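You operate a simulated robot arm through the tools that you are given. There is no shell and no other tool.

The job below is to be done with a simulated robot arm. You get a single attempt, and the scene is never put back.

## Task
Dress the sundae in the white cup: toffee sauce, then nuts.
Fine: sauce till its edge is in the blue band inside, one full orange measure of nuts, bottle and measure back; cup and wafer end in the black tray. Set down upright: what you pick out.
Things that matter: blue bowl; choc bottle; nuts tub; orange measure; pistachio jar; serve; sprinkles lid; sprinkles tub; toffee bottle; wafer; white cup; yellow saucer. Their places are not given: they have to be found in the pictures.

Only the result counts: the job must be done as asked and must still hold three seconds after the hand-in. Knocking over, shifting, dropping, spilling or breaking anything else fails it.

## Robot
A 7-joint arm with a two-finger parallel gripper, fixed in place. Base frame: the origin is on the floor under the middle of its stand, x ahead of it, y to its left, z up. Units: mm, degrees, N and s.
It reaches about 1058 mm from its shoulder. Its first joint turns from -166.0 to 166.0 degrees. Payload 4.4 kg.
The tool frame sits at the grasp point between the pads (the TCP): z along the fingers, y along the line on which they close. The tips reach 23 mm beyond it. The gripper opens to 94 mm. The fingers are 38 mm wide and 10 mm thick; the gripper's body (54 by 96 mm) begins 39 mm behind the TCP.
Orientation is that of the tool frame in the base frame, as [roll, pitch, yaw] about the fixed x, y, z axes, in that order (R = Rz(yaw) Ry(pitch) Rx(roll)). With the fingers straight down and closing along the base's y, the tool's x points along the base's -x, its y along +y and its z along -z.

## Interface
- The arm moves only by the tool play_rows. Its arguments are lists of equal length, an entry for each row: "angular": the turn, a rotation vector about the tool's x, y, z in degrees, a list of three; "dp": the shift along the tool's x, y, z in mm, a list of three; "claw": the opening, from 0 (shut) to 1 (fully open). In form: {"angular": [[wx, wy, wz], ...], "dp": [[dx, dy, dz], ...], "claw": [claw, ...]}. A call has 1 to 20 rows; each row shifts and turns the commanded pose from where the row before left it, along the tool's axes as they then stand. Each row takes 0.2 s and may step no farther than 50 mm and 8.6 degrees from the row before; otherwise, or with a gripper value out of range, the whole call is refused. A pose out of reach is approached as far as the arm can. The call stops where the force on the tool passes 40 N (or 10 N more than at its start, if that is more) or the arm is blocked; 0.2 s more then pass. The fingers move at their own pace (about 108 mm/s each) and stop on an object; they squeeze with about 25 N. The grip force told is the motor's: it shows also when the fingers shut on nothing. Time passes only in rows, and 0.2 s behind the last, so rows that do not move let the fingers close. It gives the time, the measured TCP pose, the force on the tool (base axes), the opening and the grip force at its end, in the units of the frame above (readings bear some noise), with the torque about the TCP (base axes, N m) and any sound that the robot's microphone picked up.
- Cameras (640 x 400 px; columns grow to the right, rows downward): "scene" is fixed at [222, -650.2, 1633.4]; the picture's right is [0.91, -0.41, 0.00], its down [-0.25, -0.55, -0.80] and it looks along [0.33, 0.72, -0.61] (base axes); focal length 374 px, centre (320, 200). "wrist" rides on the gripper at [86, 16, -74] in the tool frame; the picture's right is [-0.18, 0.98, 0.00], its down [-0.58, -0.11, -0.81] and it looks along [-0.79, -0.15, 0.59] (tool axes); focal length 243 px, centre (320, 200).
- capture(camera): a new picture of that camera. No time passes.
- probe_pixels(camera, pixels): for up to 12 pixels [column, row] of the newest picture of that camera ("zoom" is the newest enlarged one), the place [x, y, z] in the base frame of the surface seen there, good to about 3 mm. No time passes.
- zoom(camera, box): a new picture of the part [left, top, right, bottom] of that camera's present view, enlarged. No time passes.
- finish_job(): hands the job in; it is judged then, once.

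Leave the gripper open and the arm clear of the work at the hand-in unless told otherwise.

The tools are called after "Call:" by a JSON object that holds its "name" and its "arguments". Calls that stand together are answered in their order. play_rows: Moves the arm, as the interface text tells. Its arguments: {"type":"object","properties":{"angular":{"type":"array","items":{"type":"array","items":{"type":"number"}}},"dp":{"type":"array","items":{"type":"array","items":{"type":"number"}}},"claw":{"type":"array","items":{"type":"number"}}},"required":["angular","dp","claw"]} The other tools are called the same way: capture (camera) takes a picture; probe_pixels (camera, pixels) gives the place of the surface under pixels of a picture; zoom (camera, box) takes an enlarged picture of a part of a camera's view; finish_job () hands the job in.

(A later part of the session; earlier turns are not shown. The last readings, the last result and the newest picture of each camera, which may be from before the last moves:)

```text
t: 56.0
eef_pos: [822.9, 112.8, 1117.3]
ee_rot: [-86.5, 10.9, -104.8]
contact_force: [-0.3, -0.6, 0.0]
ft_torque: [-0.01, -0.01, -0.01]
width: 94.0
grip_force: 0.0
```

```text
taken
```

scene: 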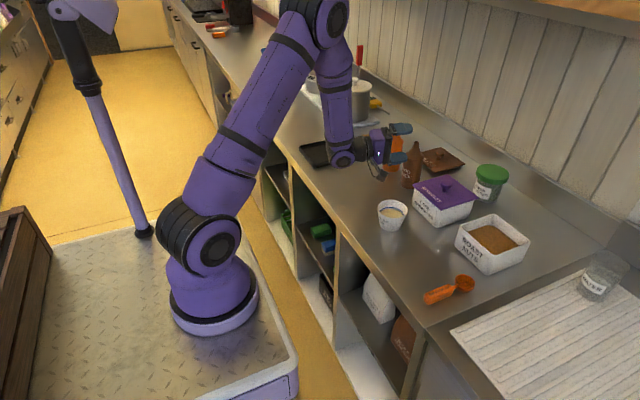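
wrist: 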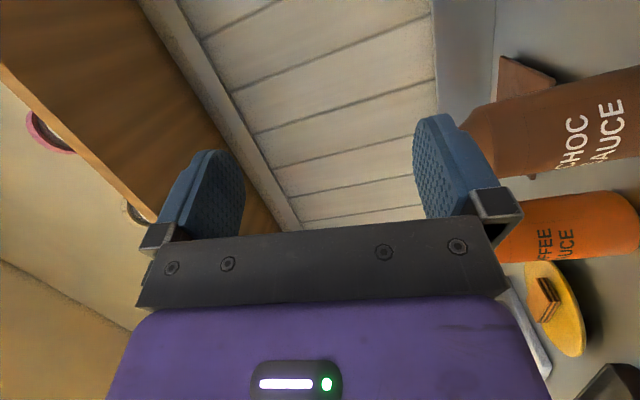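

The 100° roll works with no refusal, and the cup stays visible from the scene camera. I'll roll back and move to above the pre-grasp point (822, 361).

Call:
{"name": "play_rows", "arguments": {"angular": [[-2.174, 0, -8.114], [-2.174, 0, -8.114], [-2.174, 0, -8.114], [-2.174, 0, -8.114], [-2.174, 0, -8.114], [-2.174, 0, -8.114], [-2.174, 0, -8.114], [-2.174, 0, -8.114], [-2.174, 0, -8.114], [-2.174, 0, -8.114], [-2.174, 0, -8.114], [-2.174, 0, -8.114], [0, 0, 0], [0, 0, 0], [0, 0, 0], [0, 0, 0], [0, 0, 0], [0, 0, 0], [0, 0, 0]], "dp": [[0, 0, 0], [0, 0, 0], [0, 0, 0], [0, 0, 0], [0, 0, 0], [0, 0, 0], [0, 0, 0], [0, 0, 0], [0, 0, 0], [0, 0, 0], [0, 0, 0], [0, 0, 0], [-5.5, -35, -21.35], [-5.5, -35, -21.35], [-5.5, -35, -21.35], [-5.5, -35, -21.35], [-5.5, -35, -21.35], [-5.5, -35, -21.35], [0, 0, 0]], "claw": [1, 1, 1, 1, 1, 1, 1, 1, 1, 1, 1, 1, 1, 1, 1, 1, 1, 1, 1]}}

Call:
{"name": "capture", "arguments": {"camera": "scene"}}

Call:
{"name": "capture", "arguments": {"camera": "wrist"}}

```text
t: 60.0
eef_pos: [816.0, 359.4, 1119.0]
ee_rot: [-177.9, -75.5, -32.2]
contact_force: [0.0, -0.4, 0.5]
ft_torque: [0.0, -0.01, -0.01]
width: 94.0
grip_force: 0.0
```

```text
taken
```

scene: 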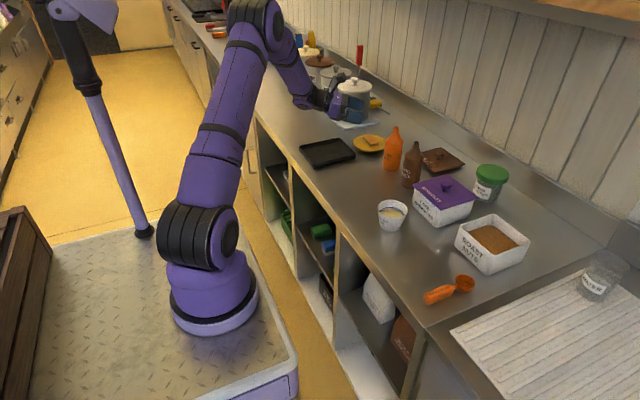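

```text
taken
```

wrist: 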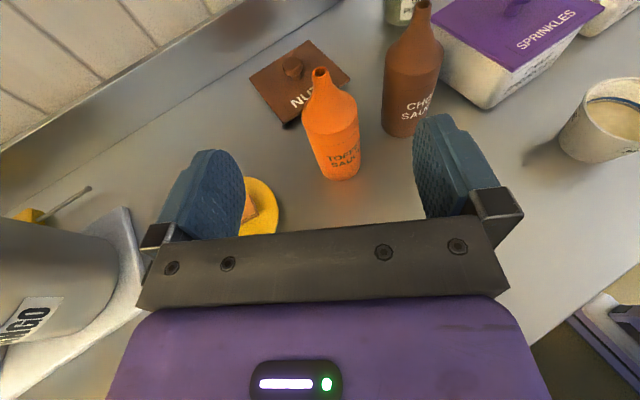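

Pose good; the bottle lies 134 mm straight ahead with almost no sideways offset. I'll refine the bottle position by probing from this view: nozzle (320,73), body left/mid/right at row 140.

Call:
{"name": "probe_pixels", "arguments": {"camera": "wrist", "pixels": [[308, 130], [334, 140], [357, 130], [338, 165], [320, 72], [330, 105], [385, 95], [410, 90], [255, 205], [255, 230], [425, 5], [340, 177]]}}

Call:
{"name": "zoom", "arguments": {"camera": "wrist", "box": [240, 40, 460, 200]}}

```text
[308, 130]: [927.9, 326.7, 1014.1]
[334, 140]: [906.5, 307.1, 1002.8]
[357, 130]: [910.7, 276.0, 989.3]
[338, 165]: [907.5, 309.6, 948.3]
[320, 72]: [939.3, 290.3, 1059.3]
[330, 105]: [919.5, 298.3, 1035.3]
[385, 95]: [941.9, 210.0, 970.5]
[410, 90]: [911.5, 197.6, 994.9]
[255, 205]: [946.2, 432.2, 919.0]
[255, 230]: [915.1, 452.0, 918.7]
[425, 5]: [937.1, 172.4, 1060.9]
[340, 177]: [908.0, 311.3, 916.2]
```

```text
2.50 times, centred on (350, 120) of wrist
```

zoom: 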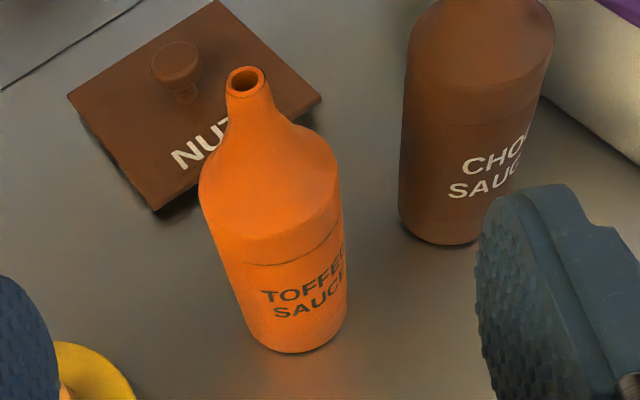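

Bottle axis refined to about (931, 294). Now descend to z 972 at this spot and go 70 mm of the 124 mm forward, then look.

Call:
{"name": "play_rows", "arguments": {"angular": [[0, 0, 0], [0, 0, 0], [0, 0, 0], [0, 0, 0], [0, 0, 0], [0, 0, 0], [0, 0, 0], [0, 0, 0]], "dp": [[-28.5, 0.1, 7.35], [-28.5, 0.1, 7.35], [-28.5, 0.1, 7.35], [-28.5, 0.1, 7.35], [-28.5, 0.1, 7.35], [8.75, 0, 33.9], [8.75, 0, 33.9], [0, 0, 0]], "claw": [1, 1, 1, 1, 1, 1, 1, 1]}}

Call:
{"name": "capture", "arguments": {"camera": "scene"}}

Call:
{"name": "capture", "arguments": {"camera": "wrist"}}

```text
t: 61.8
eef_pos: [874.8, 325.1, 971.2]
ee_rot: [-177.7, -75.6, -32.4]
contact_force: [0.0, -0.1, 0.0]
ft_torque: [0.01, 0.04, -0.03]
width: 94.1
grip_force: 0.0
```

```text
taken
```

scene: 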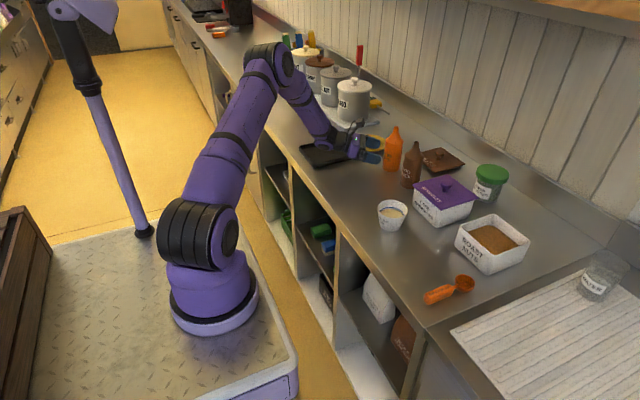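

```text
taken
```

wrist: 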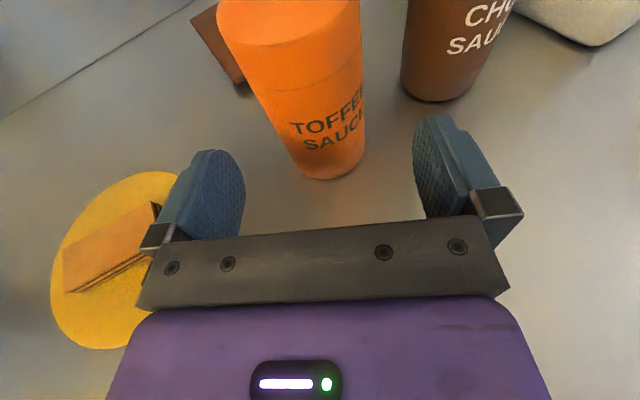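

The bottle is straight ahead, 64 mm. I go 56 mm forward so its axis sits just beyond the TCP, then look before closing.

Call:
{"name": "play_rows", "arguments": {"angular": [[0, 0, 0], [0, 0, 0], [0, 0, 0]], "dp": [[7, -0.7, 27.1], [7, -0.7, 27.1], [0, 0, 0]], "claw": [1, 1, 1]}}

Call:
{"name": "zoom", "arguments": {"camera": "scene", "box": [320, 110, 480, 210]}}

Call:
{"name": "capture", "arguments": {"camera": "wrist"}}

```text
t: 62.6
eef_pos: [925.3, 299.0, 972.7]
ee_rot: [-177.6, -75.4, -32.5]
contact_force: [0.0, 0.0, -1.3]
ft_torque: [-0.03, -0.03, -0.01]
width: 93.9
grip_force: 0.1
```

```text
4.00 times, centred on (400, 160) of scene
```

zoom: 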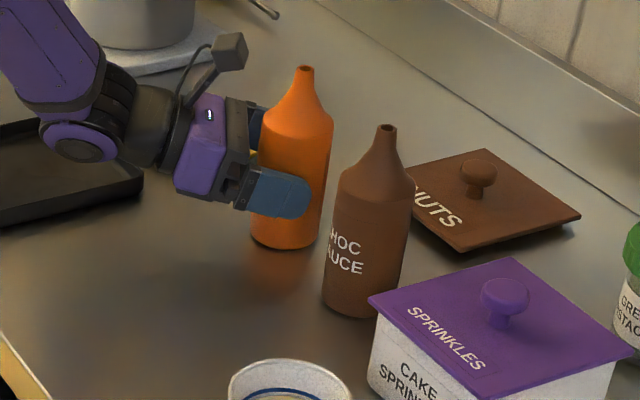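

```text
taken
```

wrist: 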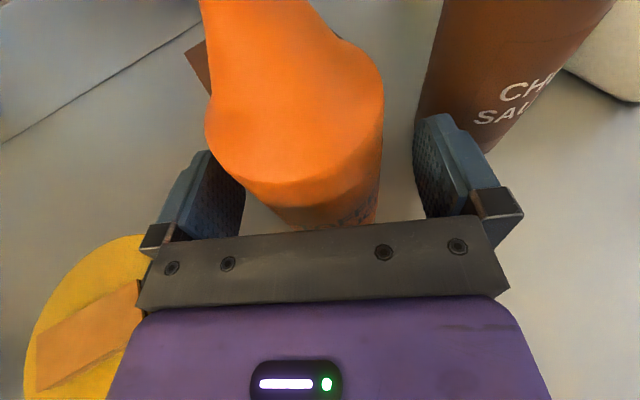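

The bottle sits between the fingers and nothing is touched (force near zero). I close gradually.

Call:
{"name": "play_rows", "arguments": {"angular": [[0, 0, 0], [0, 0, 0], [0, 0, 0], [0, 0, 0], [0, 0, 0], [0, 0, 0], [0, 0, 0], [0, 0, 0]], "dp": [[0, 0, 0], [0, 0, 0], [0, 0, 0], [0, 0, 0], [0, 0, 0], [0, 0, 0], [0, 0, 0], [0, 0, 0]], "claw": [0.8, 0.72, 0.66, 0.6, 0.5, 0.3, 0, 0]}}

Call:
{"name": "zoom", "arguments": {"camera": "scene", "box": [320, 110, 480, 210]}}

Call:
{"name": "capture", "arguments": {"camera": "wrist"}}

```text
t: 64.4
eef_pos: [924.3, 298.6, 971.8]
ee_rot: [-177.8, -75.5, -32.5]
contact_force: [0.3, 1.3, 1.2]
ft_torque: [0.0, -0.02, 0.01]
width: 60.7
grip_force: 24.9
```

```text
4.00 times, centred on (400, 160) of scene
```

zoom: 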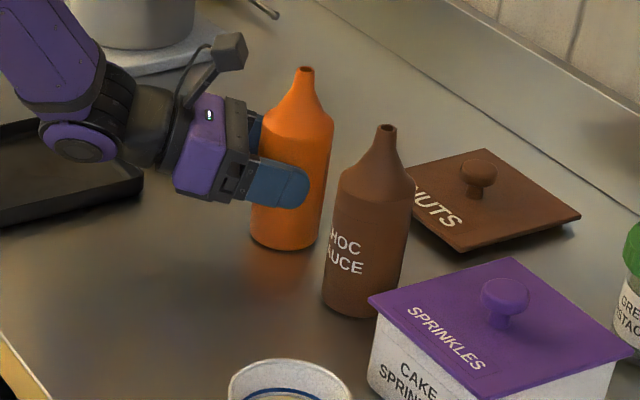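

```text
taken
```

wrist: 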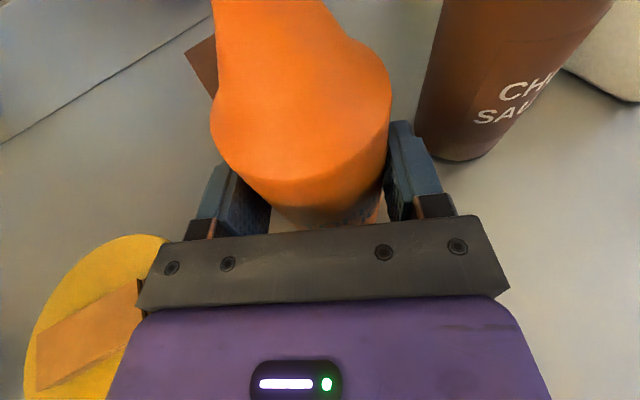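

Gripped: bottle diameter about 61 mm, 24.9 N. Grasp pose noted: TCP (924.3, 298.6, 971.8), rot (−177.8, −75.5, −32.5). Now lift straight up 130 mm, slowly at first.

Call:
{"name": "play_rows", "arguments": {"angular": [[0, 0, 0], [0, 0, 0], [0, 0, 0], [0, 0, 0], [0, 0, 0], [0, 0, 0], [0, 0, 0]], "dp": [[9.68, -0.1, -2.5], [19.36, -0.2, -5], [24.2, -0.24, -6.25], [24.2, -0.24, -6.25], [24.2, -0.24, -6.25], [24.2, -0.24, -6.25], [0, 0, 0]], "claw": [0, 0, 0, 0, 0, 0, 0]}}

Call:
{"name": "capture", "arguments": {"camera": "scene"}}

Call:
{"name": "zoom", "arguments": {"camera": "scene", "box": [360, 185, 440, 235]}}

```text
t: 66.0
eef_pos: [924.4, 298.8, 1102.8]
ee_rot: [-177.8, -75.5, -32.3]
contact_force: [0.0, 0.2, -0.5]
ft_torque: [-0.07, -0.01, 0.01]
width: 60.4
grip_force: 25.1
```

```text
taken
```

scene: 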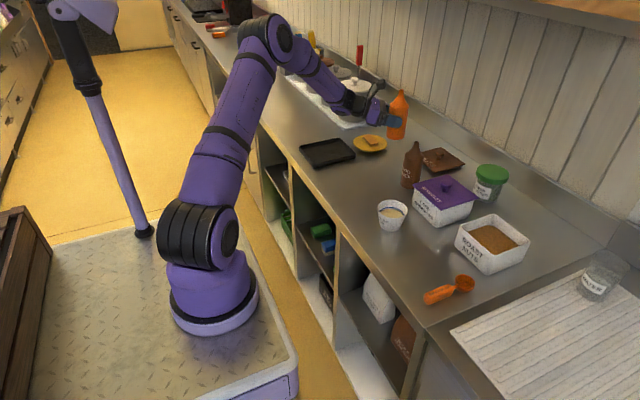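

```text
8.00 times, centred on (400, 210) of scene
```

zoom: 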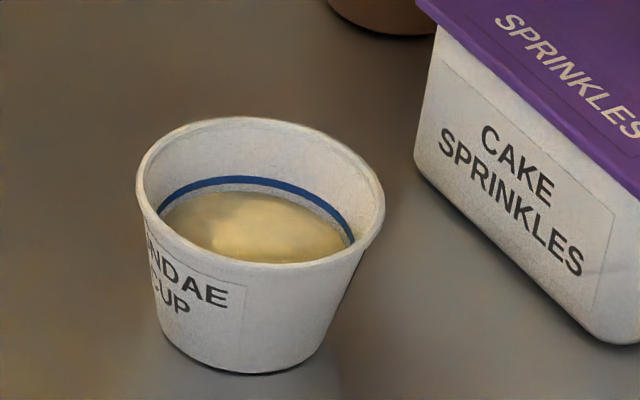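

Bottle lifted cleanly. The zoom shows the cup: the ice-cream surface edge is just below the blue band, so only a little sauce is needed. I'll probe the rim, band and surface in this enlarged picture, and the sprinkles tub corners.

Call:
{"name": "probe_pixels", "arguments": {"camera": "zoom", "pixels": [[141, 172], [382, 195], [250, 121], [265, 257], [330, 140], [180, 135], [250, 180], [300, 192], [260, 215], [220, 200], [310, 245], [250, 187]]}}

Call:
{"name": "probe_pixels", "arguments": {"camera": "zoom", "pixels": [[200, 350], [310, 340], [265, 371], [345, 250], [422, 150], [415, 180], [640, 338], [440, 30], [630, 165], [360, 180], [165, 215], [250, 150]]}}

```text
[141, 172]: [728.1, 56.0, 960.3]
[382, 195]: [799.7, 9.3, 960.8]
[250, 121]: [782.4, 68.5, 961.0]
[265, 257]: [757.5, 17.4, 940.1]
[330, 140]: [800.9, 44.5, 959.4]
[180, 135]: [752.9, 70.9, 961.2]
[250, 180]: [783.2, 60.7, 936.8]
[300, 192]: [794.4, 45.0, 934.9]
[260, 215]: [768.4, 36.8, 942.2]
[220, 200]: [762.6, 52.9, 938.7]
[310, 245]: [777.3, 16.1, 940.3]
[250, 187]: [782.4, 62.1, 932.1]
```

```text
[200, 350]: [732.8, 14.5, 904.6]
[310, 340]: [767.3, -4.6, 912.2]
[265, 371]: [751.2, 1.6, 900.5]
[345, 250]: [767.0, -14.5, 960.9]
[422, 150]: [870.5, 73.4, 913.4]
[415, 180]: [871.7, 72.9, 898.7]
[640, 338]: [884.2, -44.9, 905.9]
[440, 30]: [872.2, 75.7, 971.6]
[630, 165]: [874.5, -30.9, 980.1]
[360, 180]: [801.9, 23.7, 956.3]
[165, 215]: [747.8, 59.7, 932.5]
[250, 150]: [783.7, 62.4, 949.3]
```

Cup: rim radius about 43 centred at about (763, 28.5), rim z 961; band roughly z 932–938. I'll probe the lifted bottle's nozzle and base to get its exact offset from the hand.

Call:
{"name": "zoom", "arguments": {"camera": "scene", "box": [350, 75, 430, 125]}}

```text
8.00 times, centred on (390, 100) of scene
```

zoom: 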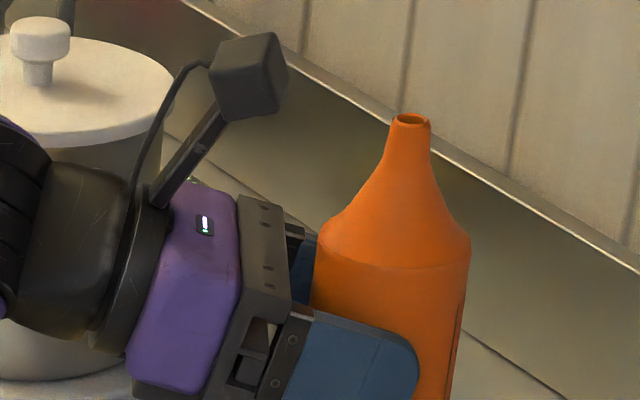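

Call:
{"name": "probe_pixels", "arguments": {"camera": "zoom", "pixels": [[395, 123], [412, 126], [430, 124], [412, 117], [412, 150], [395, 265], [320, 262], [468, 262], [225, 95], [260, 90], [275, 50], [240, 45]]}}

```text
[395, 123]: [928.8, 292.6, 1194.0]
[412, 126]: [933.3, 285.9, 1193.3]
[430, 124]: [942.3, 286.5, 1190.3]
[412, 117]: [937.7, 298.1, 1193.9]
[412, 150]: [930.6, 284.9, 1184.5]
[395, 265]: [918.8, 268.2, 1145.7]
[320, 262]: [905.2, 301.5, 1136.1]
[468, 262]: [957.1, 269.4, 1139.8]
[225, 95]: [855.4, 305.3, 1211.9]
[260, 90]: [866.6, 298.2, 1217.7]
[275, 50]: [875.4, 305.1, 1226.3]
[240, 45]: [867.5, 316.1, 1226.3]
```

Nozzle tip is 91 mm above the TCP and about 11 mm ahead of it. Now I carry the bottle upright, first away from the choc bottle to (815, 250), then to (795, 121, 1055) beside the cup.

Call:
{"name": "play_rows", "arguments": {"angular": [[0, 0, 0], [0, 0, 0], [0, 0, 0], [0, 0, 0], [0, 0, 0], [0, 0, 0], [0, 0, 0], [0, 0, 0], [0, 0, 0], [0, 0, 0]], "dp": [[-2.4, 24.3, -17.4], [-2.4, 24.3, -17.4], [-2.4, 24.3, -17.4], [-2.4, 24.3, -17.4], [-8, 24.4, 12], [-8, 24.4, 12], [-8, 24.4, 12], [-8, 24.4, 12], [-8, 24.4, 12], [0, 0, 0]], "claw": [0, 0, 0, 0, 0, 0, 0, 0, 0, 0]}}

Call:
{"name": "capture", "arguments": {"camera": "scene"}}

Call:
{"name": "zoom", "arguments": {"camera": "scene", "box": [320, 120, 480, 220]}}

```text
t: 68.2
eef_pos: [795.1, 120.0, 1055.9]
ee_rot: [-177.7, -75.5, -32.4]
contact_force: [-0.4, 0.8, -0.2]
ft_torque: [0.01, 0.01, -0.02]
width: 60.8
grip_force: 25.1
```

```text
taken
```

scene: 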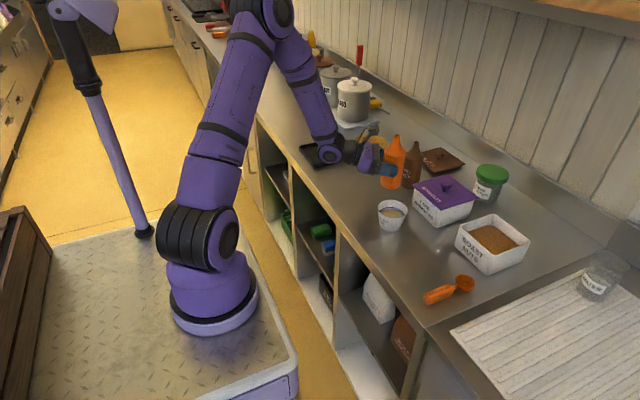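

```text
4.00 times, centred on (400, 170) of scene
```

zoom: 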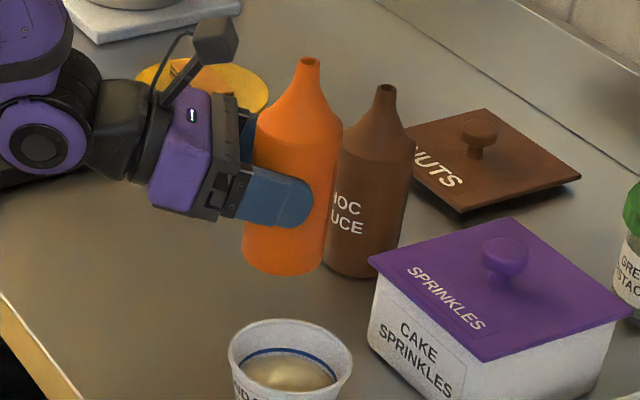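

Everything is in place; at 90° of roll the nozzle will be about over the cup's middle. I roll the first 59° and look.

Call:
{"name": "play_rows", "arguments": {"angular": [[2.1, -0.05, 8.13], [2.1, -0.05, 8.13], [2.1, -0.05, 8.13], [2.1, -0.05, 8.13], [2.1, -0.05, 8.13], [2.1, -0.05, 8.13], [2.1, -0.05, 8.13]], "dp": [[0, 0, 0], [0, 0, 0], [0, 0, 0], [0, 0, 0], [0, 0, 0], [0, 0, 0], [0, 0, 0]], "claw": [0, 0, 0, 0, 0, 0, 0]}}

Call:
{"name": "zoom", "arguments": {"camera": "scene", "box": [340, 140, 468, 220]}}

Call:
{"name": "capture", "arguments": {"camera": "wrist"}}

```text
t: 69.8
eef_pos: [795.9, 121.4, 1055.8]
ee_rot: [-98.7, -29.4, -103.1]
contact_force: [-1.4, -0.1, -0.8]
ft_torque: [-0.01, 0.02, 0.01]
width: 60.5
grip_force: 25.7
```

```text
5.00 times, centred on (404, 180) of scene
```

zoom: 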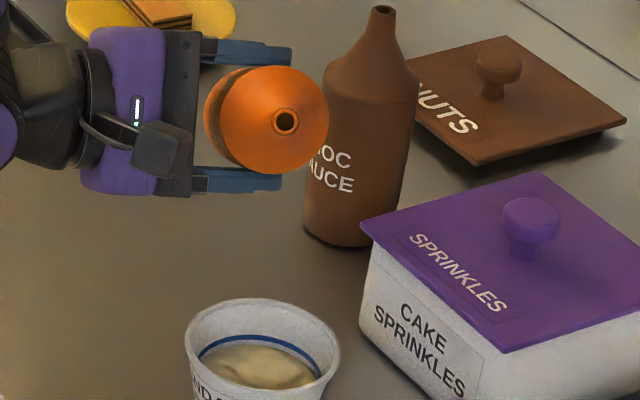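

```text
taken
```

wrist: 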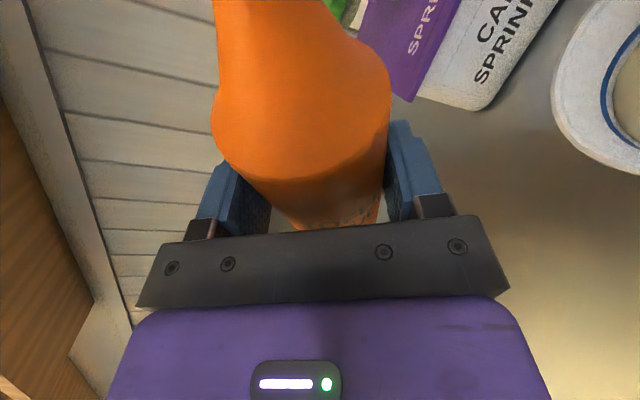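

No flow yet at 59°. I roll on to about 76° and look at the cup.

Call:
{"name": "play_rows", "arguments": {"angular": [[2.1, -0.05, 8.13], [2.1, -0.05, 8.13], [0, 0, 0]], "dp": [[0, 0, 0], [0, 0, 0], [0, 0, 0]], "claw": [0, 0, 0]}}

Call:
{"name": "zoom", "arguments": {"camera": "scene", "box": [340, 150, 468, 230]}}

```text
t: 70.6
eef_pos: [795.9, 120.6, 1055.4]
ee_rot: [-93.9, -13.2, -105.1]
contact_force: [0.3, 0.7, -0.9]
ft_torque: [0.03, 0.03, 0.0]
width: 60.7
grip_force: 25.4
```

```text
5.00 times, centred on (404, 190) of scene
```

zoom: 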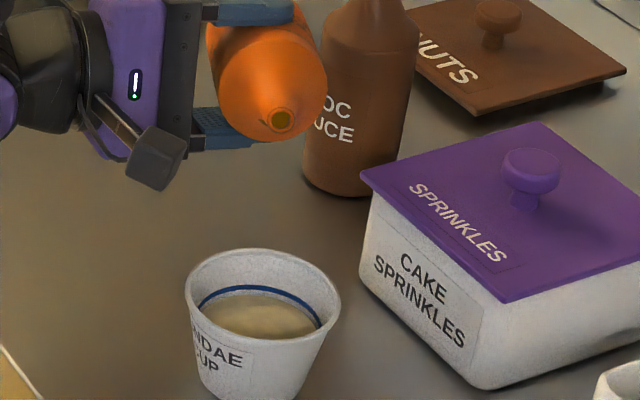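

Sauce is now visible right at the nozzle mouth (282,121) at 76°. I'll probe the nozzle position to be sure it is over the cup before tilting further.

Call:
{"name": "probe_pixels", "arguments": {"camera": "zoom", "pixels": [[268, 118], [282, 132], [293, 122], [282, 110], [150, 175], [135, 170], [265, 260], [330, 285], [190, 285]]}}

```text
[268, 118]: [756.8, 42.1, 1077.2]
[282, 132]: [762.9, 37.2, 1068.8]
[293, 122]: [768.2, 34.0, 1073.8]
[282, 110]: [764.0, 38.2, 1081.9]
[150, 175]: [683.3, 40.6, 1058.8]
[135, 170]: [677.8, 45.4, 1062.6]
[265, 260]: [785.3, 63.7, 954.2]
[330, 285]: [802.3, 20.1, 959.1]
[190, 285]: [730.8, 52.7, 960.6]
```

Nozzle tip is at (763, 38, 1076), 10 mm from the cup's centre line; camera box is clear of the cup. I lower 25 mm and tilt 4° more, then look.

Call:
{"name": "play_rows", "arguments": {"angular": [[0, 0, 0], [1, -0.02, 3.87]], "dp": [[-5.71, 24.3, 1.66], [0, 0, 0]], "claw": [0, 0]}}

Call:
{"name": "zoom", "arguments": {"camera": "scene", "box": [350, 170, 446, 230]}}

```text
t: 71.2
eef_pos: [795.5, 121.5, 1030.0]
ee_rot: [-92.8, -9.4, -105.2]
contact_force: [0.0, 0.3, -0.4]
ft_torque: [0.0, 0.02, -0.04]
width: 60.4
grip_force: 24.9
```

```text
6.67 times, centred on (398, 200) of scene
```

zoom: 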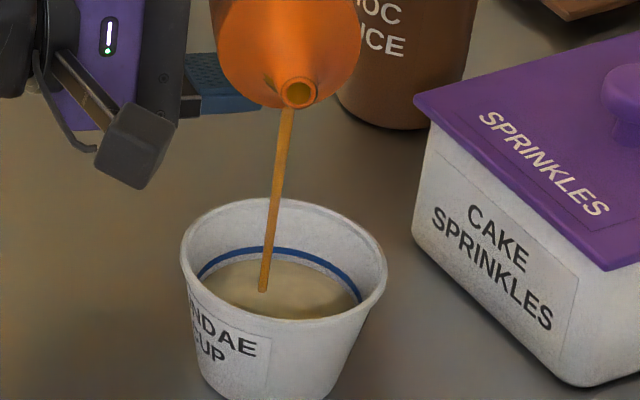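

A thin stream is now falling into the cup. I hold still for one row and look at the level.

Call:
{"name": "play_rows", "arguments": {"angular": [[0, 0, 0]], "dp": [[0, 0, 0]], "claw": [0]}}

Call:
{"name": "zoom", "arguments": {"camera": "scene", "box": [368, 190, 416, 220]}}

```text
t: 71.6
eef_pos: [795.7, 119.5, 1027.9]
ee_rot: [-92.7, -9.3, -105.1]
contact_force: [-0.4, -0.2, 0.5]
ft_torque: [0.03, 0.01, 0.03]
width: 60.7
grip_force: 25.5
```

```text
13.33 times, centred on (392, 205) of scene
```

zoom: 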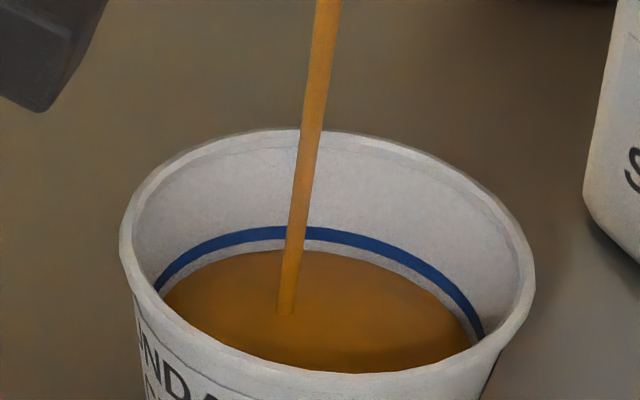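

The sauce covers the surface; its edge at the back wall (row ~250) is still about 10 px below the band's lower edge (row ~240). One more row.

Call:
{"name": "play_rows", "arguments": {"angular": [[0, 0, 0]], "dp": [[0, 0, 0]], "claw": [0]}}

Call:
{"name": "zoom", "arguments": {"camera": "scene", "box": [368, 190, 416, 220]}}

```text
t: 72.0
eef_pos: [795.5, 120.8, 1029.0]
ee_rot: [-92.8, -9.5, -105.2]
contact_force: [0.3, 0.1, -0.4]
ft_torque: [0.0, 0.0, -0.01]
width: 60.5
grip_force: 25.2
```

```text
13.33 times, centred on (392, 205) of scene
```

zoom: 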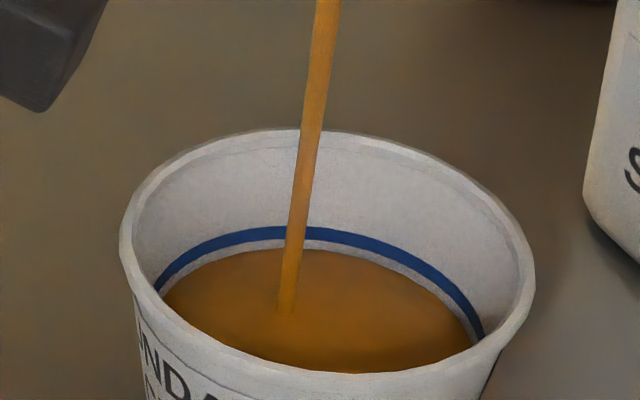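

The rise is very small per row. I give it three more rows.

Call:
{"name": "play_rows", "arguments": {"angular": [[0, 0, 0], [0, 0, 0], [0, 0, 0]], "dp": [[0, 0, 0], [0, 0, 0], [0, 0, 0]], "claw": [0, 0, 0]}}

Call:
{"name": "zoom", "arguments": {"camera": "scene", "box": [368, 190, 416, 220]}}

```text
t: 72.8
eef_pos: [795.7, 120.2, 1030.4]
ee_rot: [-92.8, -9.5, -105.2]
contact_force: [-0.4, -0.3, -0.3]
ft_torque: [0.02, 0.04, 0.0]
width: 60.5
grip_force: 24.8
```

```text
13.33 times, centred on (392, 205) of scene
```

zoom: 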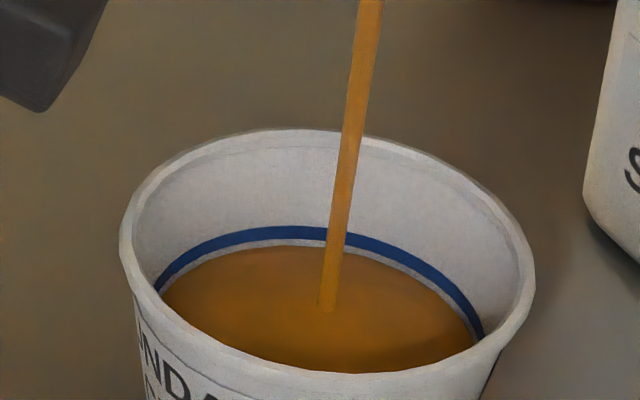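

The edge has risen to about row 246 (band's lower edge ~241). Rate about 5 px per second. Five more rows, then check.

Call:
{"name": "play_rows", "arguments": {"angular": [[0, 0, 0], [0, 0, 0], [0, 0, 0], [0, 0, 0]], "dp": [[0, 0, 0], [0, 0, 0], [0, 0, 0], [0, 0, 0]], "claw": [0, 0, 0, 0]}}

Call:
{"name": "zoom", "arguments": {"camera": "scene", "box": [368, 190, 416, 220]}}

```text
t: 73.8
eef_pos: [796.5, 120.5, 1029.6]
ee_rot: [-92.8, -9.4, -105.2]
contact_force: [0.6, 0.4, 0.3]
ft_torque: [0.03, 0.0, -0.01]
width: 60.7
grip_force: 24.9
```

```text
13.33 times, centred on (392, 205) of scene
```

zoom: 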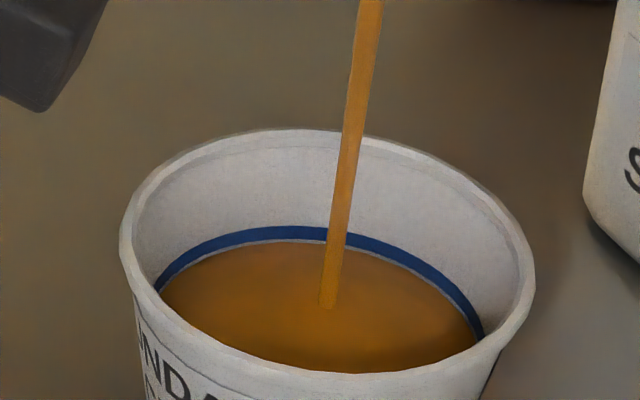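

The edge is now about to touch the band (row ~243 vs 241). Four more rows.

Call:
{"name": "play_rows", "arguments": {"angular": [[0, 0, 0], [0, 0, 0], [0, 0, 0], [0, 0, 0]], "dp": [[0, 0, 0], [0, 0, 0], [0, 0, 0], [0, 0, 0]], "claw": [0, 0, 0, 0]}}

Call:
{"name": "zoom", "arguments": {"camera": "scene", "box": [368, 190, 416, 220]}}

```text
t: 74.8
eef_pos: [795.8, 119.9, 1029.7]
ee_rot: [-92.8, -9.6, -105.2]
contact_force: [-0.2, -0.5, -1.0]
ft_torque: [0.0, -0.01, 0.01]
width: 60.4
grip_force: 25.2
```

```text
13.33 times, centred on (392, 205) of scene
```

zoom: 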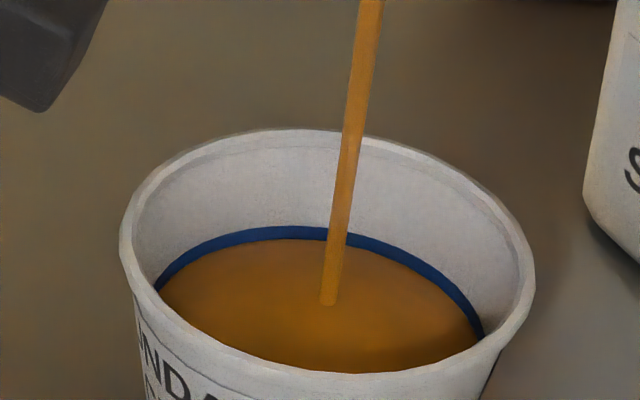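

The sauce edge has entered the band (row ~239; band spans ~226–241). I aim for the band's middle: three more rows.

Call:
{"name": "play_rows", "arguments": {"angular": [[0, 0, 0], [0, 0, 0], [0, 0, 0]], "dp": [[0, 0, 0], [0, 0, 0], [0, 0, 0]], "claw": [0, 0, 0]}}

Call:
{"name": "zoom", "arguments": {"camera": "scene", "box": [368, 190, 416, 220]}}

```text
t: 75.6
eef_pos: [795.9, 120.5, 1028.8]
ee_rot: [-92.8, -9.4, -105.1]
contact_force: [-0.5, -0.4, -0.6]
ft_torque: [0.0, -0.01, -0.02]
width: 60.3
grip_force: 25.4
```

```text
13.33 times, centred on (392, 205) of scene
```

zoom: 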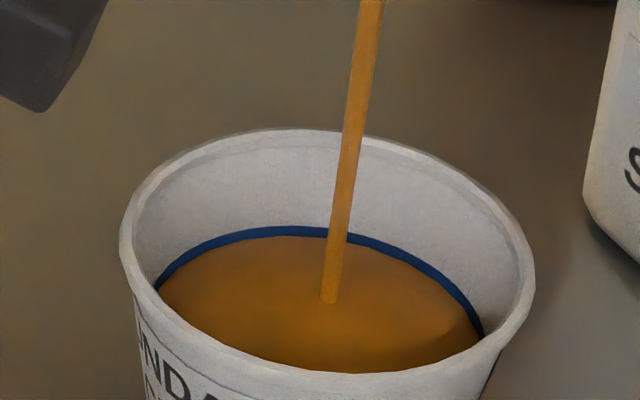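

About a third into the band. I hold one more row and then tilt back 17° in the same call to stop the stream near the band's middle, keeping the nozzle over the cup.

Call:
{"name": "play_rows", "arguments": {"angular": [[0, 0, 0], [-2.1, 0.05, -8.13], [-2.1, 0.05, -8.13]], "dp": [[0, 0, 0], [0, 0, 0], [0, 0, 0]], "claw": [0, 0, 0]}}

Call:
{"name": "zoom", "arguments": {"camera": "scene", "box": [368, 190, 416, 220]}}

Call:
{"name": "zoom", "arguments": {"camera": "scene", "box": [340, 150, 468, 230]}}

```text
t: 76.4
eef_pos: [796.0, 119.9, 1029.7]
ee_rot: [-97.5, -25.7, -103.8]
contact_force: [0.3, -0.4, -0.2]
ft_torque: [0.01, -0.02, 0.0]
width: 60.7
grip_force: 24.8
```

```text
13.33 times, centred on (392, 205) of scene
```

zoom: 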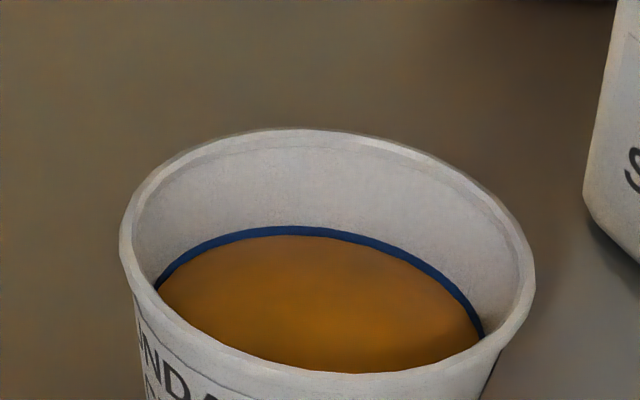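

```text
5.00 times, centred on (404, 190) of scene
```

zoom: 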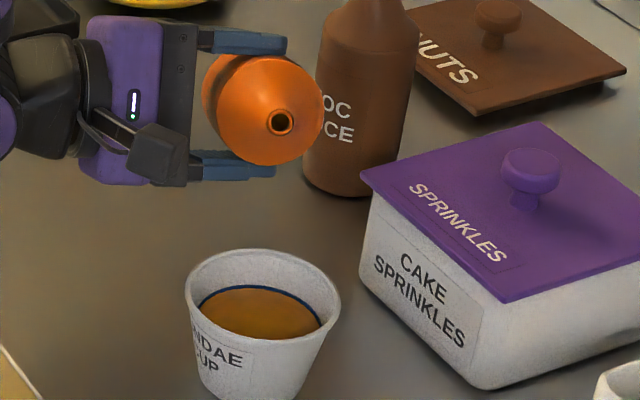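

Stream stopped, nothing spilled. I enlarge the back wall more to judge how far into the band the edge is.

Call:
{"name": "zoom", "arguments": {"camera": "scene", "box": [378, 202, 402, 217]}}

```text
16.00 times, centred on (390, 210) of scene
```

zoom: 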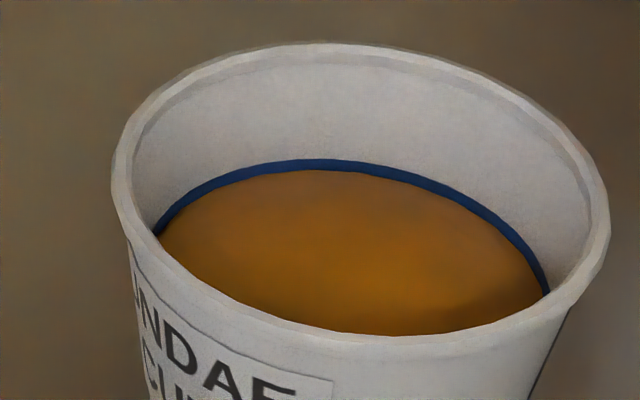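

The sauce edge sits about 40 % up inside the band – good. Now I roll the bottle back upright (62.8° total).

Call:
{"name": "play_rows", "arguments": {"angular": [[-2.1, 0.05, -8.13], [-2.1, 0.05, -8.13], [-2.1, 0.05, -8.13], [-2.1, 0.05, -8.13], [-2.1, 0.05, -8.13], [-2.1, 0.05, -8.13], [-2.1, 0.05, -8.13], [-1, 0.02, -3.87], [0, 0, 0]], "dp": [[0, 0, 0], [0, 0, 0], [0, 0, 0], [0, 0, 0], [0, 0, 0], [0, 0, 0], [0, 0, 0], [0, 0, 0], [0, 0, 0]], "claw": [0, 0, 0, 0, 0, 0, 0, 0, 0]}}

Call:
{"name": "capture", "arguments": {"camera": "scene"}}

```text
t: 78.4
eef_pos: [796.0, 121.8, 1030.2]
ee_rot: [-178.2, -75.5, -32.2]
contact_force: [-0.2, 0.3, -0.7]
ft_torque: [0.04, 0.04, -0.01]
width: 60.4
grip_force: 25.2
```

```text
taken
```

scene: 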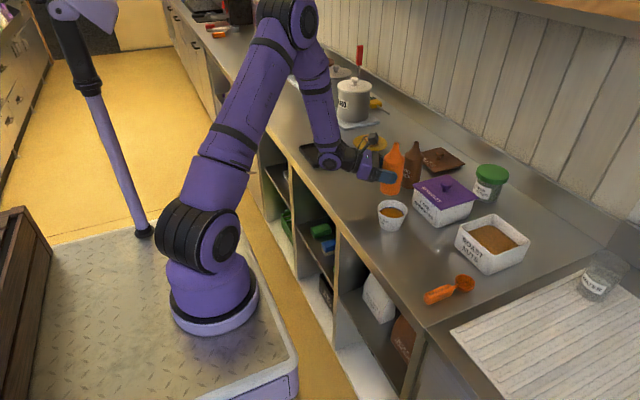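

Upright again. Now the same way back: to (815, 250, 1103), then over the bottle's own spot at (924.3, 298.6, 1103).

Call:
{"name": "play_rows", "arguments": {"angular": [[0, 0, 0], [0, 0, 0], [0, 0, 0], [0, 0, 0], [0, 0, 0], [0, 0, 0], [0, 0, 0], [0, 0, 0], [0, 0, 0], [0, 0, 0]], "dp": [[11.5, -24.2, -13.1], [11.5, -24.2, -13.1], [11.5, -24.2, -13.1], [11.5, -24.2, -13.1], [11.5, -24.2, -13.1], [4.2, -24.3, 16.9], [4.2, -24.3, 16.9], [4.2, -24.3, 16.9], [4.2, -24.3, 16.9], [0, 0, 0]], "claw": [0, 0, 0, 0, 0, 0, 0, 0, 0, 0]}}

Call:
{"name": "zoom", "arguments": {"camera": "scene", "box": [320, 70, 480, 170]}}

```text
t: 80.6
eef_pos: [922.9, 298.2, 1102.9]
ee_rot: [-177.9, -75.5, -32.4]
contact_force: [-0.3, -0.1, -0.5]
ft_torque: [0.04, 0.01, 0.01]
width: 60.6
grip_force: 24.6
```

```text
4.00 times, centred on (400, 120) of scene
```

zoom: 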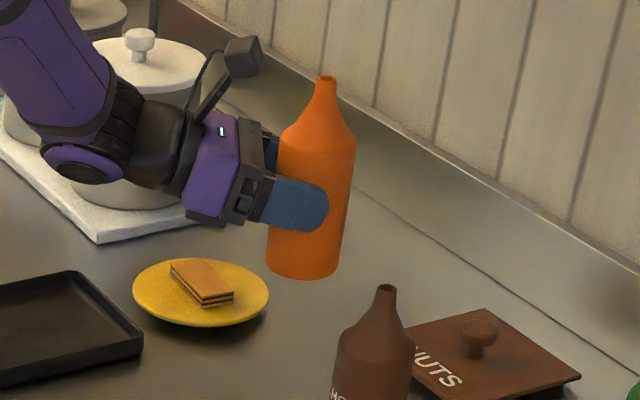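

Over the home spot (922.9, 298.2). I descend 128 mm, leaving about 3 mm.

Call:
{"name": "play_rows", "arguments": {"angular": [[0, 0, 0], [0, 0, 0], [0, 0, 0], [0, 0, 0], [0, 0, 0], [0, 0, 0], [0, 0, 0]], "dp": [[-24.75, 0.03, 6.6], [-24.75, 0.03, 6.6], [-24.75, 0.03, 6.6], [-24.75, 0.03, 6.6], [-14.85, 0.03, 3.96], [-9.9, 0.03, 2.64], [0, 0, 0]], "claw": [0, 0, 0, 0, 0, 0, 0]}}

Call:
{"name": "zoom", "arguments": {"camera": "scene", "box": [340, 110, 468, 190]}}

```text
t: 82.2
eef_pos: [924.1, 298.9, 974.8]
ee_rot: [-177.6, -75.5, -32.5]
contact_force: [0.3, 0.4, -1.0]
ft_torque: [0.01, -0.01, -0.01]
width: 60.7
grip_force: 24.7
```

```text
5.00 times, centred on (404, 150) of scene
```

zoom: 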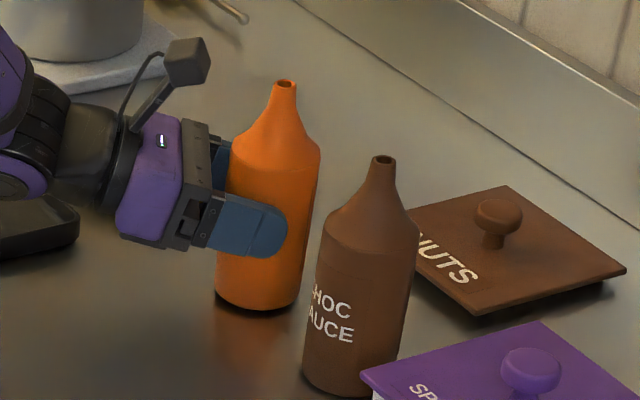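

Position (924.1, 298.9, 974.8), about 3 mm above resting height. I lower 1 mm at a time and watch the force.

Call:
{"name": "play_rows", "arguments": {"angular": [[0, 0, 0], [0, 0, 0], [0, 0, 0], [0, 0, 0]], "dp": [[-0.97, 0.01, 0.25], [-0.97, 0.01, 0.25], [-0.68, 0.01, 0.17], [0, 0, 0]], "claw": [0, 0, 0, 0]}}

```text
t: 83.2
eef_pos: [925.1, 299.0, 972.5]
ee_rot: [-177.7, -75.5, -32.5]
contact_force: [0.1, -0.1, 3.8]
ft_torque: [-0.11, -0.08, 0.03]
width: 60.7
grip_force: 25.4
```

An upward 3.8 N shows the bottle touches the counter. I open the fingers gently.

Call:
{"name": "play_rows", "arguments": {"angular": [[0, 0, 0], [0, 0, 0], [0, 0, 0], [0, 0, 0], [0, 0, 0]], "dp": [[0, 0, 0], [0, 0, 0], [0, 0, 0], [0, 0, 0], [0, 0, 0]], "claw": [0.66, 0.72, 0.8, 1, 1]}}

Call:
{"name": "zoom", "arguments": {"camera": "scene", "box": [340, 110, 468, 190]}}

Call:
{"name": "capture", "arguments": {"camera": "wrist"}}

```text
t: 84.4
eef_pos: [924.1, 298.8, 972.7]
ee_rot: [-177.8, -75.5, -32.4]
contact_force: [-0.3, 0.0, -0.4]
ft_torque: [0.01, -0.01, 0.01]
width: 94.1
grip_force: 0.1
```

```text
5.00 times, centred on (404, 150) of scene
```

zoom: 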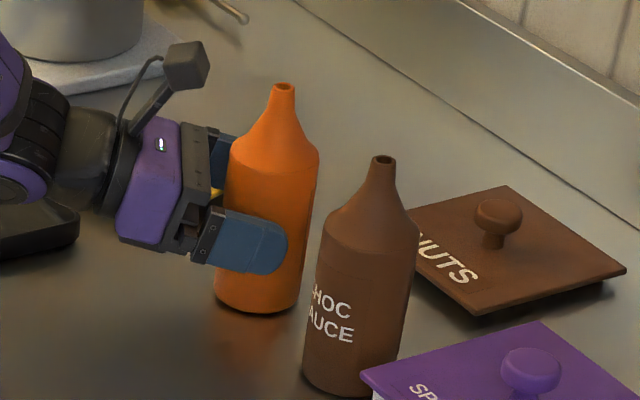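

```text
taken
```

wrist: 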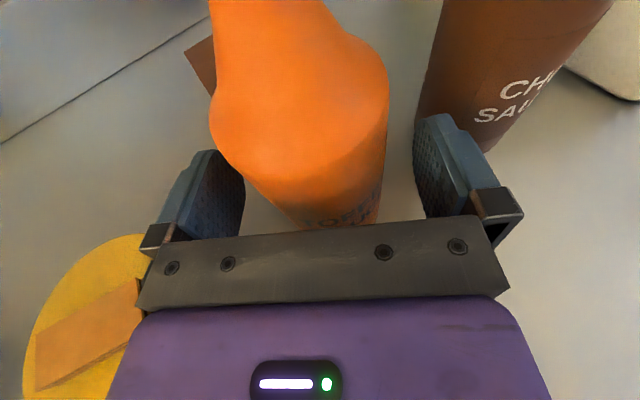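

The bottle stands upright on its spot. I back straight out 126 mm, rise 150 mm.

Call:
{"name": "play_rows", "arguments": {"angular": [[0, 0, 0], [0, 0, 0], [0, 0, 0], [0, 0, 0], [0, 0, 0], [0, 0, 0], [0, 0, 0], [0, 0, 0], [0, 0, 0]], "dp": [[-8.1, 0.2, -31.5], [-8.1, 0.2, -31.5], [-8.1, 0.2, -31.5], [-8.1, 0.2, -31.5], [29, -0.3, -7.5], [29, -0.3, -7.5], [29, -0.3, -7.5], [29, -0.3, -7.5], [29, -0.3, -7.5]], "claw": [1, 1, 1, 1, 1, 1, 1, 1, 1]}}

Call:
{"name": "play_rows", "arguments": {"angular": [[-4.769, -3.235, 6.215], [-4.769, -3.235, 6.215], [-4.769, -3.235, 6.215], [-4.769, -3.235, 6.215], [-4.769, -3.235, 6.215], [-4.769, -3.235, 6.215], [-4.769, -3.235, 6.215], [-4.769, -3.235, 6.215], [-4.769, -3.235, 6.215], [-4.769, -3.235, 6.215], [-4.769, -3.235, 6.215], [-4.769, -3.235, 6.215], [-4.769, -3.235, 6.215], [-4.769, -3.235, 6.215], [-4.769, -3.235, 6.215]], "dp": [[0, 0, 0], [0, 0, 0], [0, 0, 0], [0, 0, 0], [0, 0, 0], [0, 0, 0], [0, 0, 0], [0, 0, 0], [0, 0, 0], [0, 0, 0], [0, 0, 0], [0, 0, 0], [0, 0, 0], [0, 0, 0], [0, 0, 0]], "claw": [1, 1, 1, 1, 1, 1, 1, 1, 1, 1, 1, 1, 1, 1, 1]}}

Call:
{"name": "capture", "arguments": {"camera": "scene"}}

```text
t: 86.4
eef_pos: [811.1, 363.8, 1122.2]
ee_rot: [-177.9, -75.6, -32.3]
contact_force: [0.4, 0.3, -0.6]
ft_torque: [0.0, -0.01, -0.05]
width: 94.0
grip_force: 0.0
```

```text
t: 89.6
eef_pos: [811.1, 364.7, 1122.0]
ee_rot: [-179.8, 0.7, -142.0]
contact_force: [-0.7, 0.7, 0.3]
ft_torque: [-0.04, 0.02, 0.0]
width: 93.9
grip_force: 0.0
```

```text
taken
```

scene: 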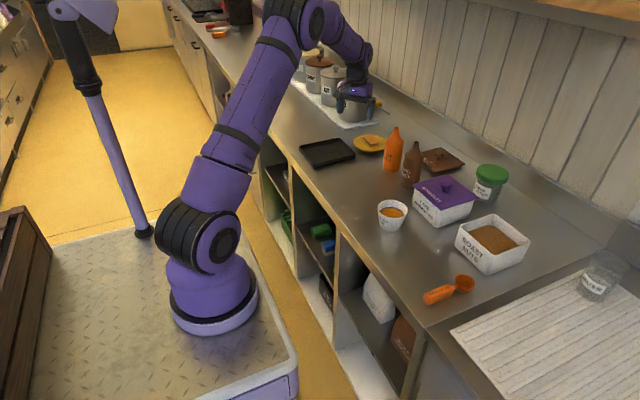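

All good. Now the measure: I zoom in on it and the tub from the scene camera.

Call:
{"name": "zoom", "arguments": {"camera": "scene", "box": [410, 260, 490, 310]}}

```text
8.00 times, centred on (450, 285) of scene
```

zoom: 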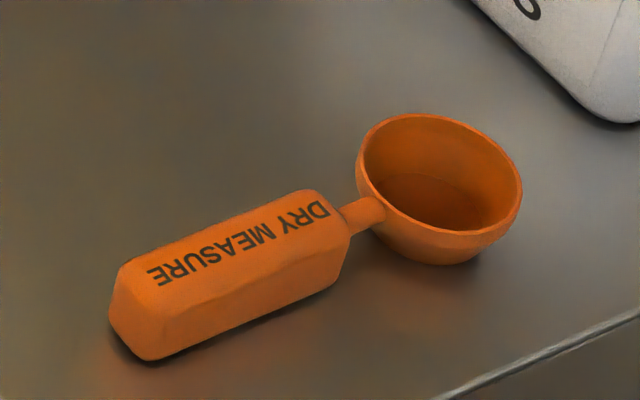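

Call:
{"name": "probe_pixels", "arguments": {"camera": "zoom", "pixels": [[359, 160], [520, 190], [430, 117], [445, 232], [400, 122], [490, 140], [430, 190], [366, 208], [320, 215], [230, 240], [140, 280], [115, 310]]}}

Call:
{"name": "probe_pixels", "arguments": {"camera": "zoom", "pixels": [[135, 262], [300, 193], [345, 232], [160, 310], [150, 355], [335, 285], [335, 245], [370, 212], [440, 262], [480, 250], [250, 300], [220, 228]]}}

```text
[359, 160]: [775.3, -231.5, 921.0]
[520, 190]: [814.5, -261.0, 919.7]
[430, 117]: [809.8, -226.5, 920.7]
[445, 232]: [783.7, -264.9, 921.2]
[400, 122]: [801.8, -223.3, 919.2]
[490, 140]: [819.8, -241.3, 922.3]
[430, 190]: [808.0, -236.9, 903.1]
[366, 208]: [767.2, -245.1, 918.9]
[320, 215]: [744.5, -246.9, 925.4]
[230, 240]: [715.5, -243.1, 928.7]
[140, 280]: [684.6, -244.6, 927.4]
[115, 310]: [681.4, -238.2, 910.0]
```

```text
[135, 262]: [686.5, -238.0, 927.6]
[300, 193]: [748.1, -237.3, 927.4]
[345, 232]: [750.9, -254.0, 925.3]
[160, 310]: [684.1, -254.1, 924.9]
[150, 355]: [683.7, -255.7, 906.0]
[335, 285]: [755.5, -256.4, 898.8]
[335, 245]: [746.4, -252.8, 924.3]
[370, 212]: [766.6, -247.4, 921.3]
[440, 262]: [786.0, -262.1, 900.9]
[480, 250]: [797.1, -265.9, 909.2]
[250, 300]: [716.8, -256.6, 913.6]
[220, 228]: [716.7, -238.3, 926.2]
```

The measure: handle x 680–752, y −236 to −257, top z 928; bowl rim centre about (796, −245, 921), radius 24. Now I look at the nuts tub closely for its walls and nut level.

Call:
{"name": "zoom", "arguments": {"camera": "scene", "box": [444, 205, 540, 280]}}

```text
5.33 times, centred on (492, 242) of scene
```

zoom: 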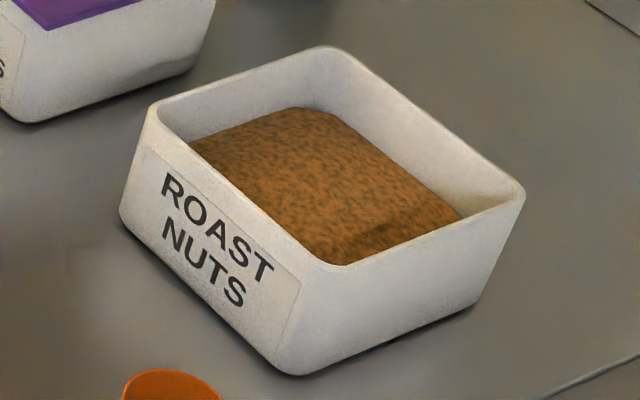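

Call:
{"name": "probe_pixels", "arguments": {"camera": "zoom", "pixels": [[153, 112], [325, 52], [517, 190], [335, 268], [165, 118], [325, 62], [505, 190], [335, 258], [240, 82], [420, 118], [430, 230], [245, 190]]}}

Call:
{"name": "probe_pixels", "arguments": {"camera": "zoom", "pixels": [[200, 140], [250, 120], [310, 112], [370, 150], [440, 210], [400, 230], [350, 250], [300, 200], [260, 170], [330, 160], [380, 190], [290, 140]]}}

Call:
{"name": "probe_pixels", "arguments": {"camera": "scene", "pixels": [[560, 130], [520, 150], [560, 220], [610, 180], [480, 110], [580, 60], [590, 15], [600, 8], [540, 200], [470, 150], [600, 250], [605, 270]]}}

```text
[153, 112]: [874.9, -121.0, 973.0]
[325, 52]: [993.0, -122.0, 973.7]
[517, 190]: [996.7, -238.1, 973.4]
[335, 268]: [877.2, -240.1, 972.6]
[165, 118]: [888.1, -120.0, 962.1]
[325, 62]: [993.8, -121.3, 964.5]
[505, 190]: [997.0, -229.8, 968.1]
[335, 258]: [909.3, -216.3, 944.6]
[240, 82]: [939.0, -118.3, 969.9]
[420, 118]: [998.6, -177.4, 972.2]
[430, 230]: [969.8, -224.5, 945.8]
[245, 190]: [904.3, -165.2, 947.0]
```

```text
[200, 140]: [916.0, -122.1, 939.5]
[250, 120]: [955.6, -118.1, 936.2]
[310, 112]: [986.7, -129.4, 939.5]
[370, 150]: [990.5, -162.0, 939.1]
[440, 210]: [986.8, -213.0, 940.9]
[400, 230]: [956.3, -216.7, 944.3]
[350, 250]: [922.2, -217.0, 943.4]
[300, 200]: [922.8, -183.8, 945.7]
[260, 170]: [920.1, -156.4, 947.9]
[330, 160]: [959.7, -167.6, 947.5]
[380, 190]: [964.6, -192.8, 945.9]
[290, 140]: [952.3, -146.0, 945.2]
```

```text
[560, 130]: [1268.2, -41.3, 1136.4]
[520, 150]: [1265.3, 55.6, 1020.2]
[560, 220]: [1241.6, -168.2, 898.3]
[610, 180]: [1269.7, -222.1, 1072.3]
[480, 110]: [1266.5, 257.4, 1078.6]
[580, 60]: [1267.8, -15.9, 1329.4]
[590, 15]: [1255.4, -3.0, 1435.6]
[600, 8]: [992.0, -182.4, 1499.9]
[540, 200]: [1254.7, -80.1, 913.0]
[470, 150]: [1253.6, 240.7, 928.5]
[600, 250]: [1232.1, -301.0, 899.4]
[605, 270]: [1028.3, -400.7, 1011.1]
```

Tub rim is z 973 (x 872–999, y −118 to −243), nuts about z 940–947. The back wall is at x 1268, and an overhead shelf edge sits at x ~990, z 1500. I go fingers-down to above the measure: via (650, 0, 1150), yaw to align with the handle, then to (706, −246.5, 1020).

Call:
{"name": "play_rows", "arguments": {"angular": [[0, 0, 0], [0, 0, 0], [0, 0, 0], [0, 0, 0], [0, 0, 0], [0, 0, 0], [0, 0, 0], [0, 0, 0], [0, 0, 0], [0, 0, 7.6], [0, 0, 7.6], [0, 0, 7.6], [0, 0, 7.6], [0, 0, 7.6], [0, 0, 0], [0, 0, 0], [0, 0, 0], [0, 0, 0], [0, 0, 0], [0, 0, 0]], "dp": [[39.07, -20.94, -3.1], [39.07, -20.94, -3.1], [39.07, -20.94, -3.1], [39.07, -20.94, -3.1], [39.07, -20.94, -3.1], [39.07, -20.94, -3.1], [39.07, -20.94, -3.1], [39.07, -20.94, -3.1], [39.07, -20.94, -3.1], [0, 0, 0], [0, 0, 0], [0, 0, 0], [0, 0, 0], [0, 0, 0], [-9.3, -41.1, 21.7], [-9.3, -41.1, 21.7], [-9.3, -41.1, 21.7], [-9.3, -41.1, 21.7], [-9.3, -41.1, 21.7], [-9.3, -41.1, 21.7]], "claw": [1, 1, 1, 1, 1, 1, 1, 1, 1, 1, 1, 1, 1, 1, 1, 1, 1, 1, 1, 1]}}

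Call:
{"name": "capture", "arguments": {"camera": "scene"}}

Call:
{"name": "capture", "arguments": {"camera": "wrist"}}

```text
t: 93.8
eef_pos: [707.5, -247.0, 1017.2]
ee_rot: [179.9, 0.7, -179.8]
contact_force: [-0.4, -0.1, -0.3]
ft_torque: [-0.03, 0.0, 0.0]
width: 94.1
grip_force: 0.0
```

```text
taken
```

scene: 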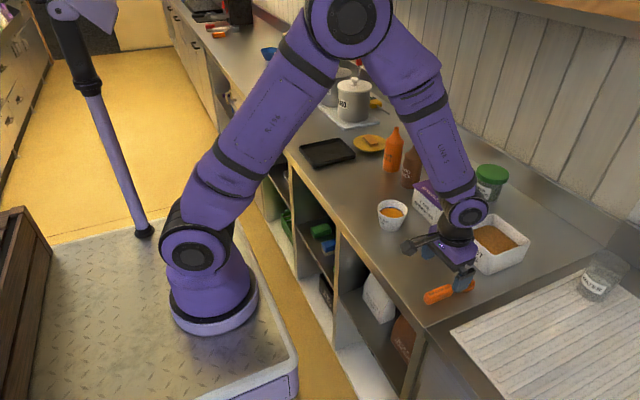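

```text
taken
```

wrist: 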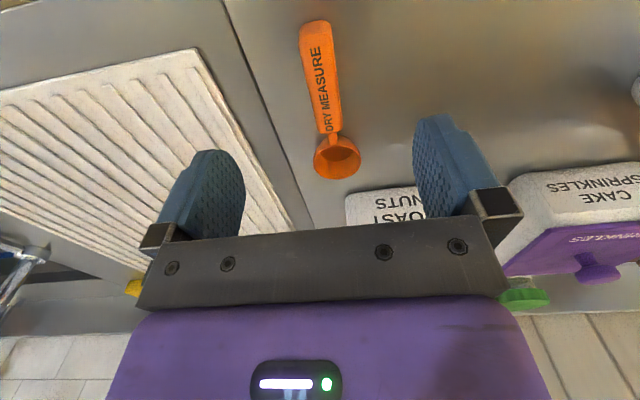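

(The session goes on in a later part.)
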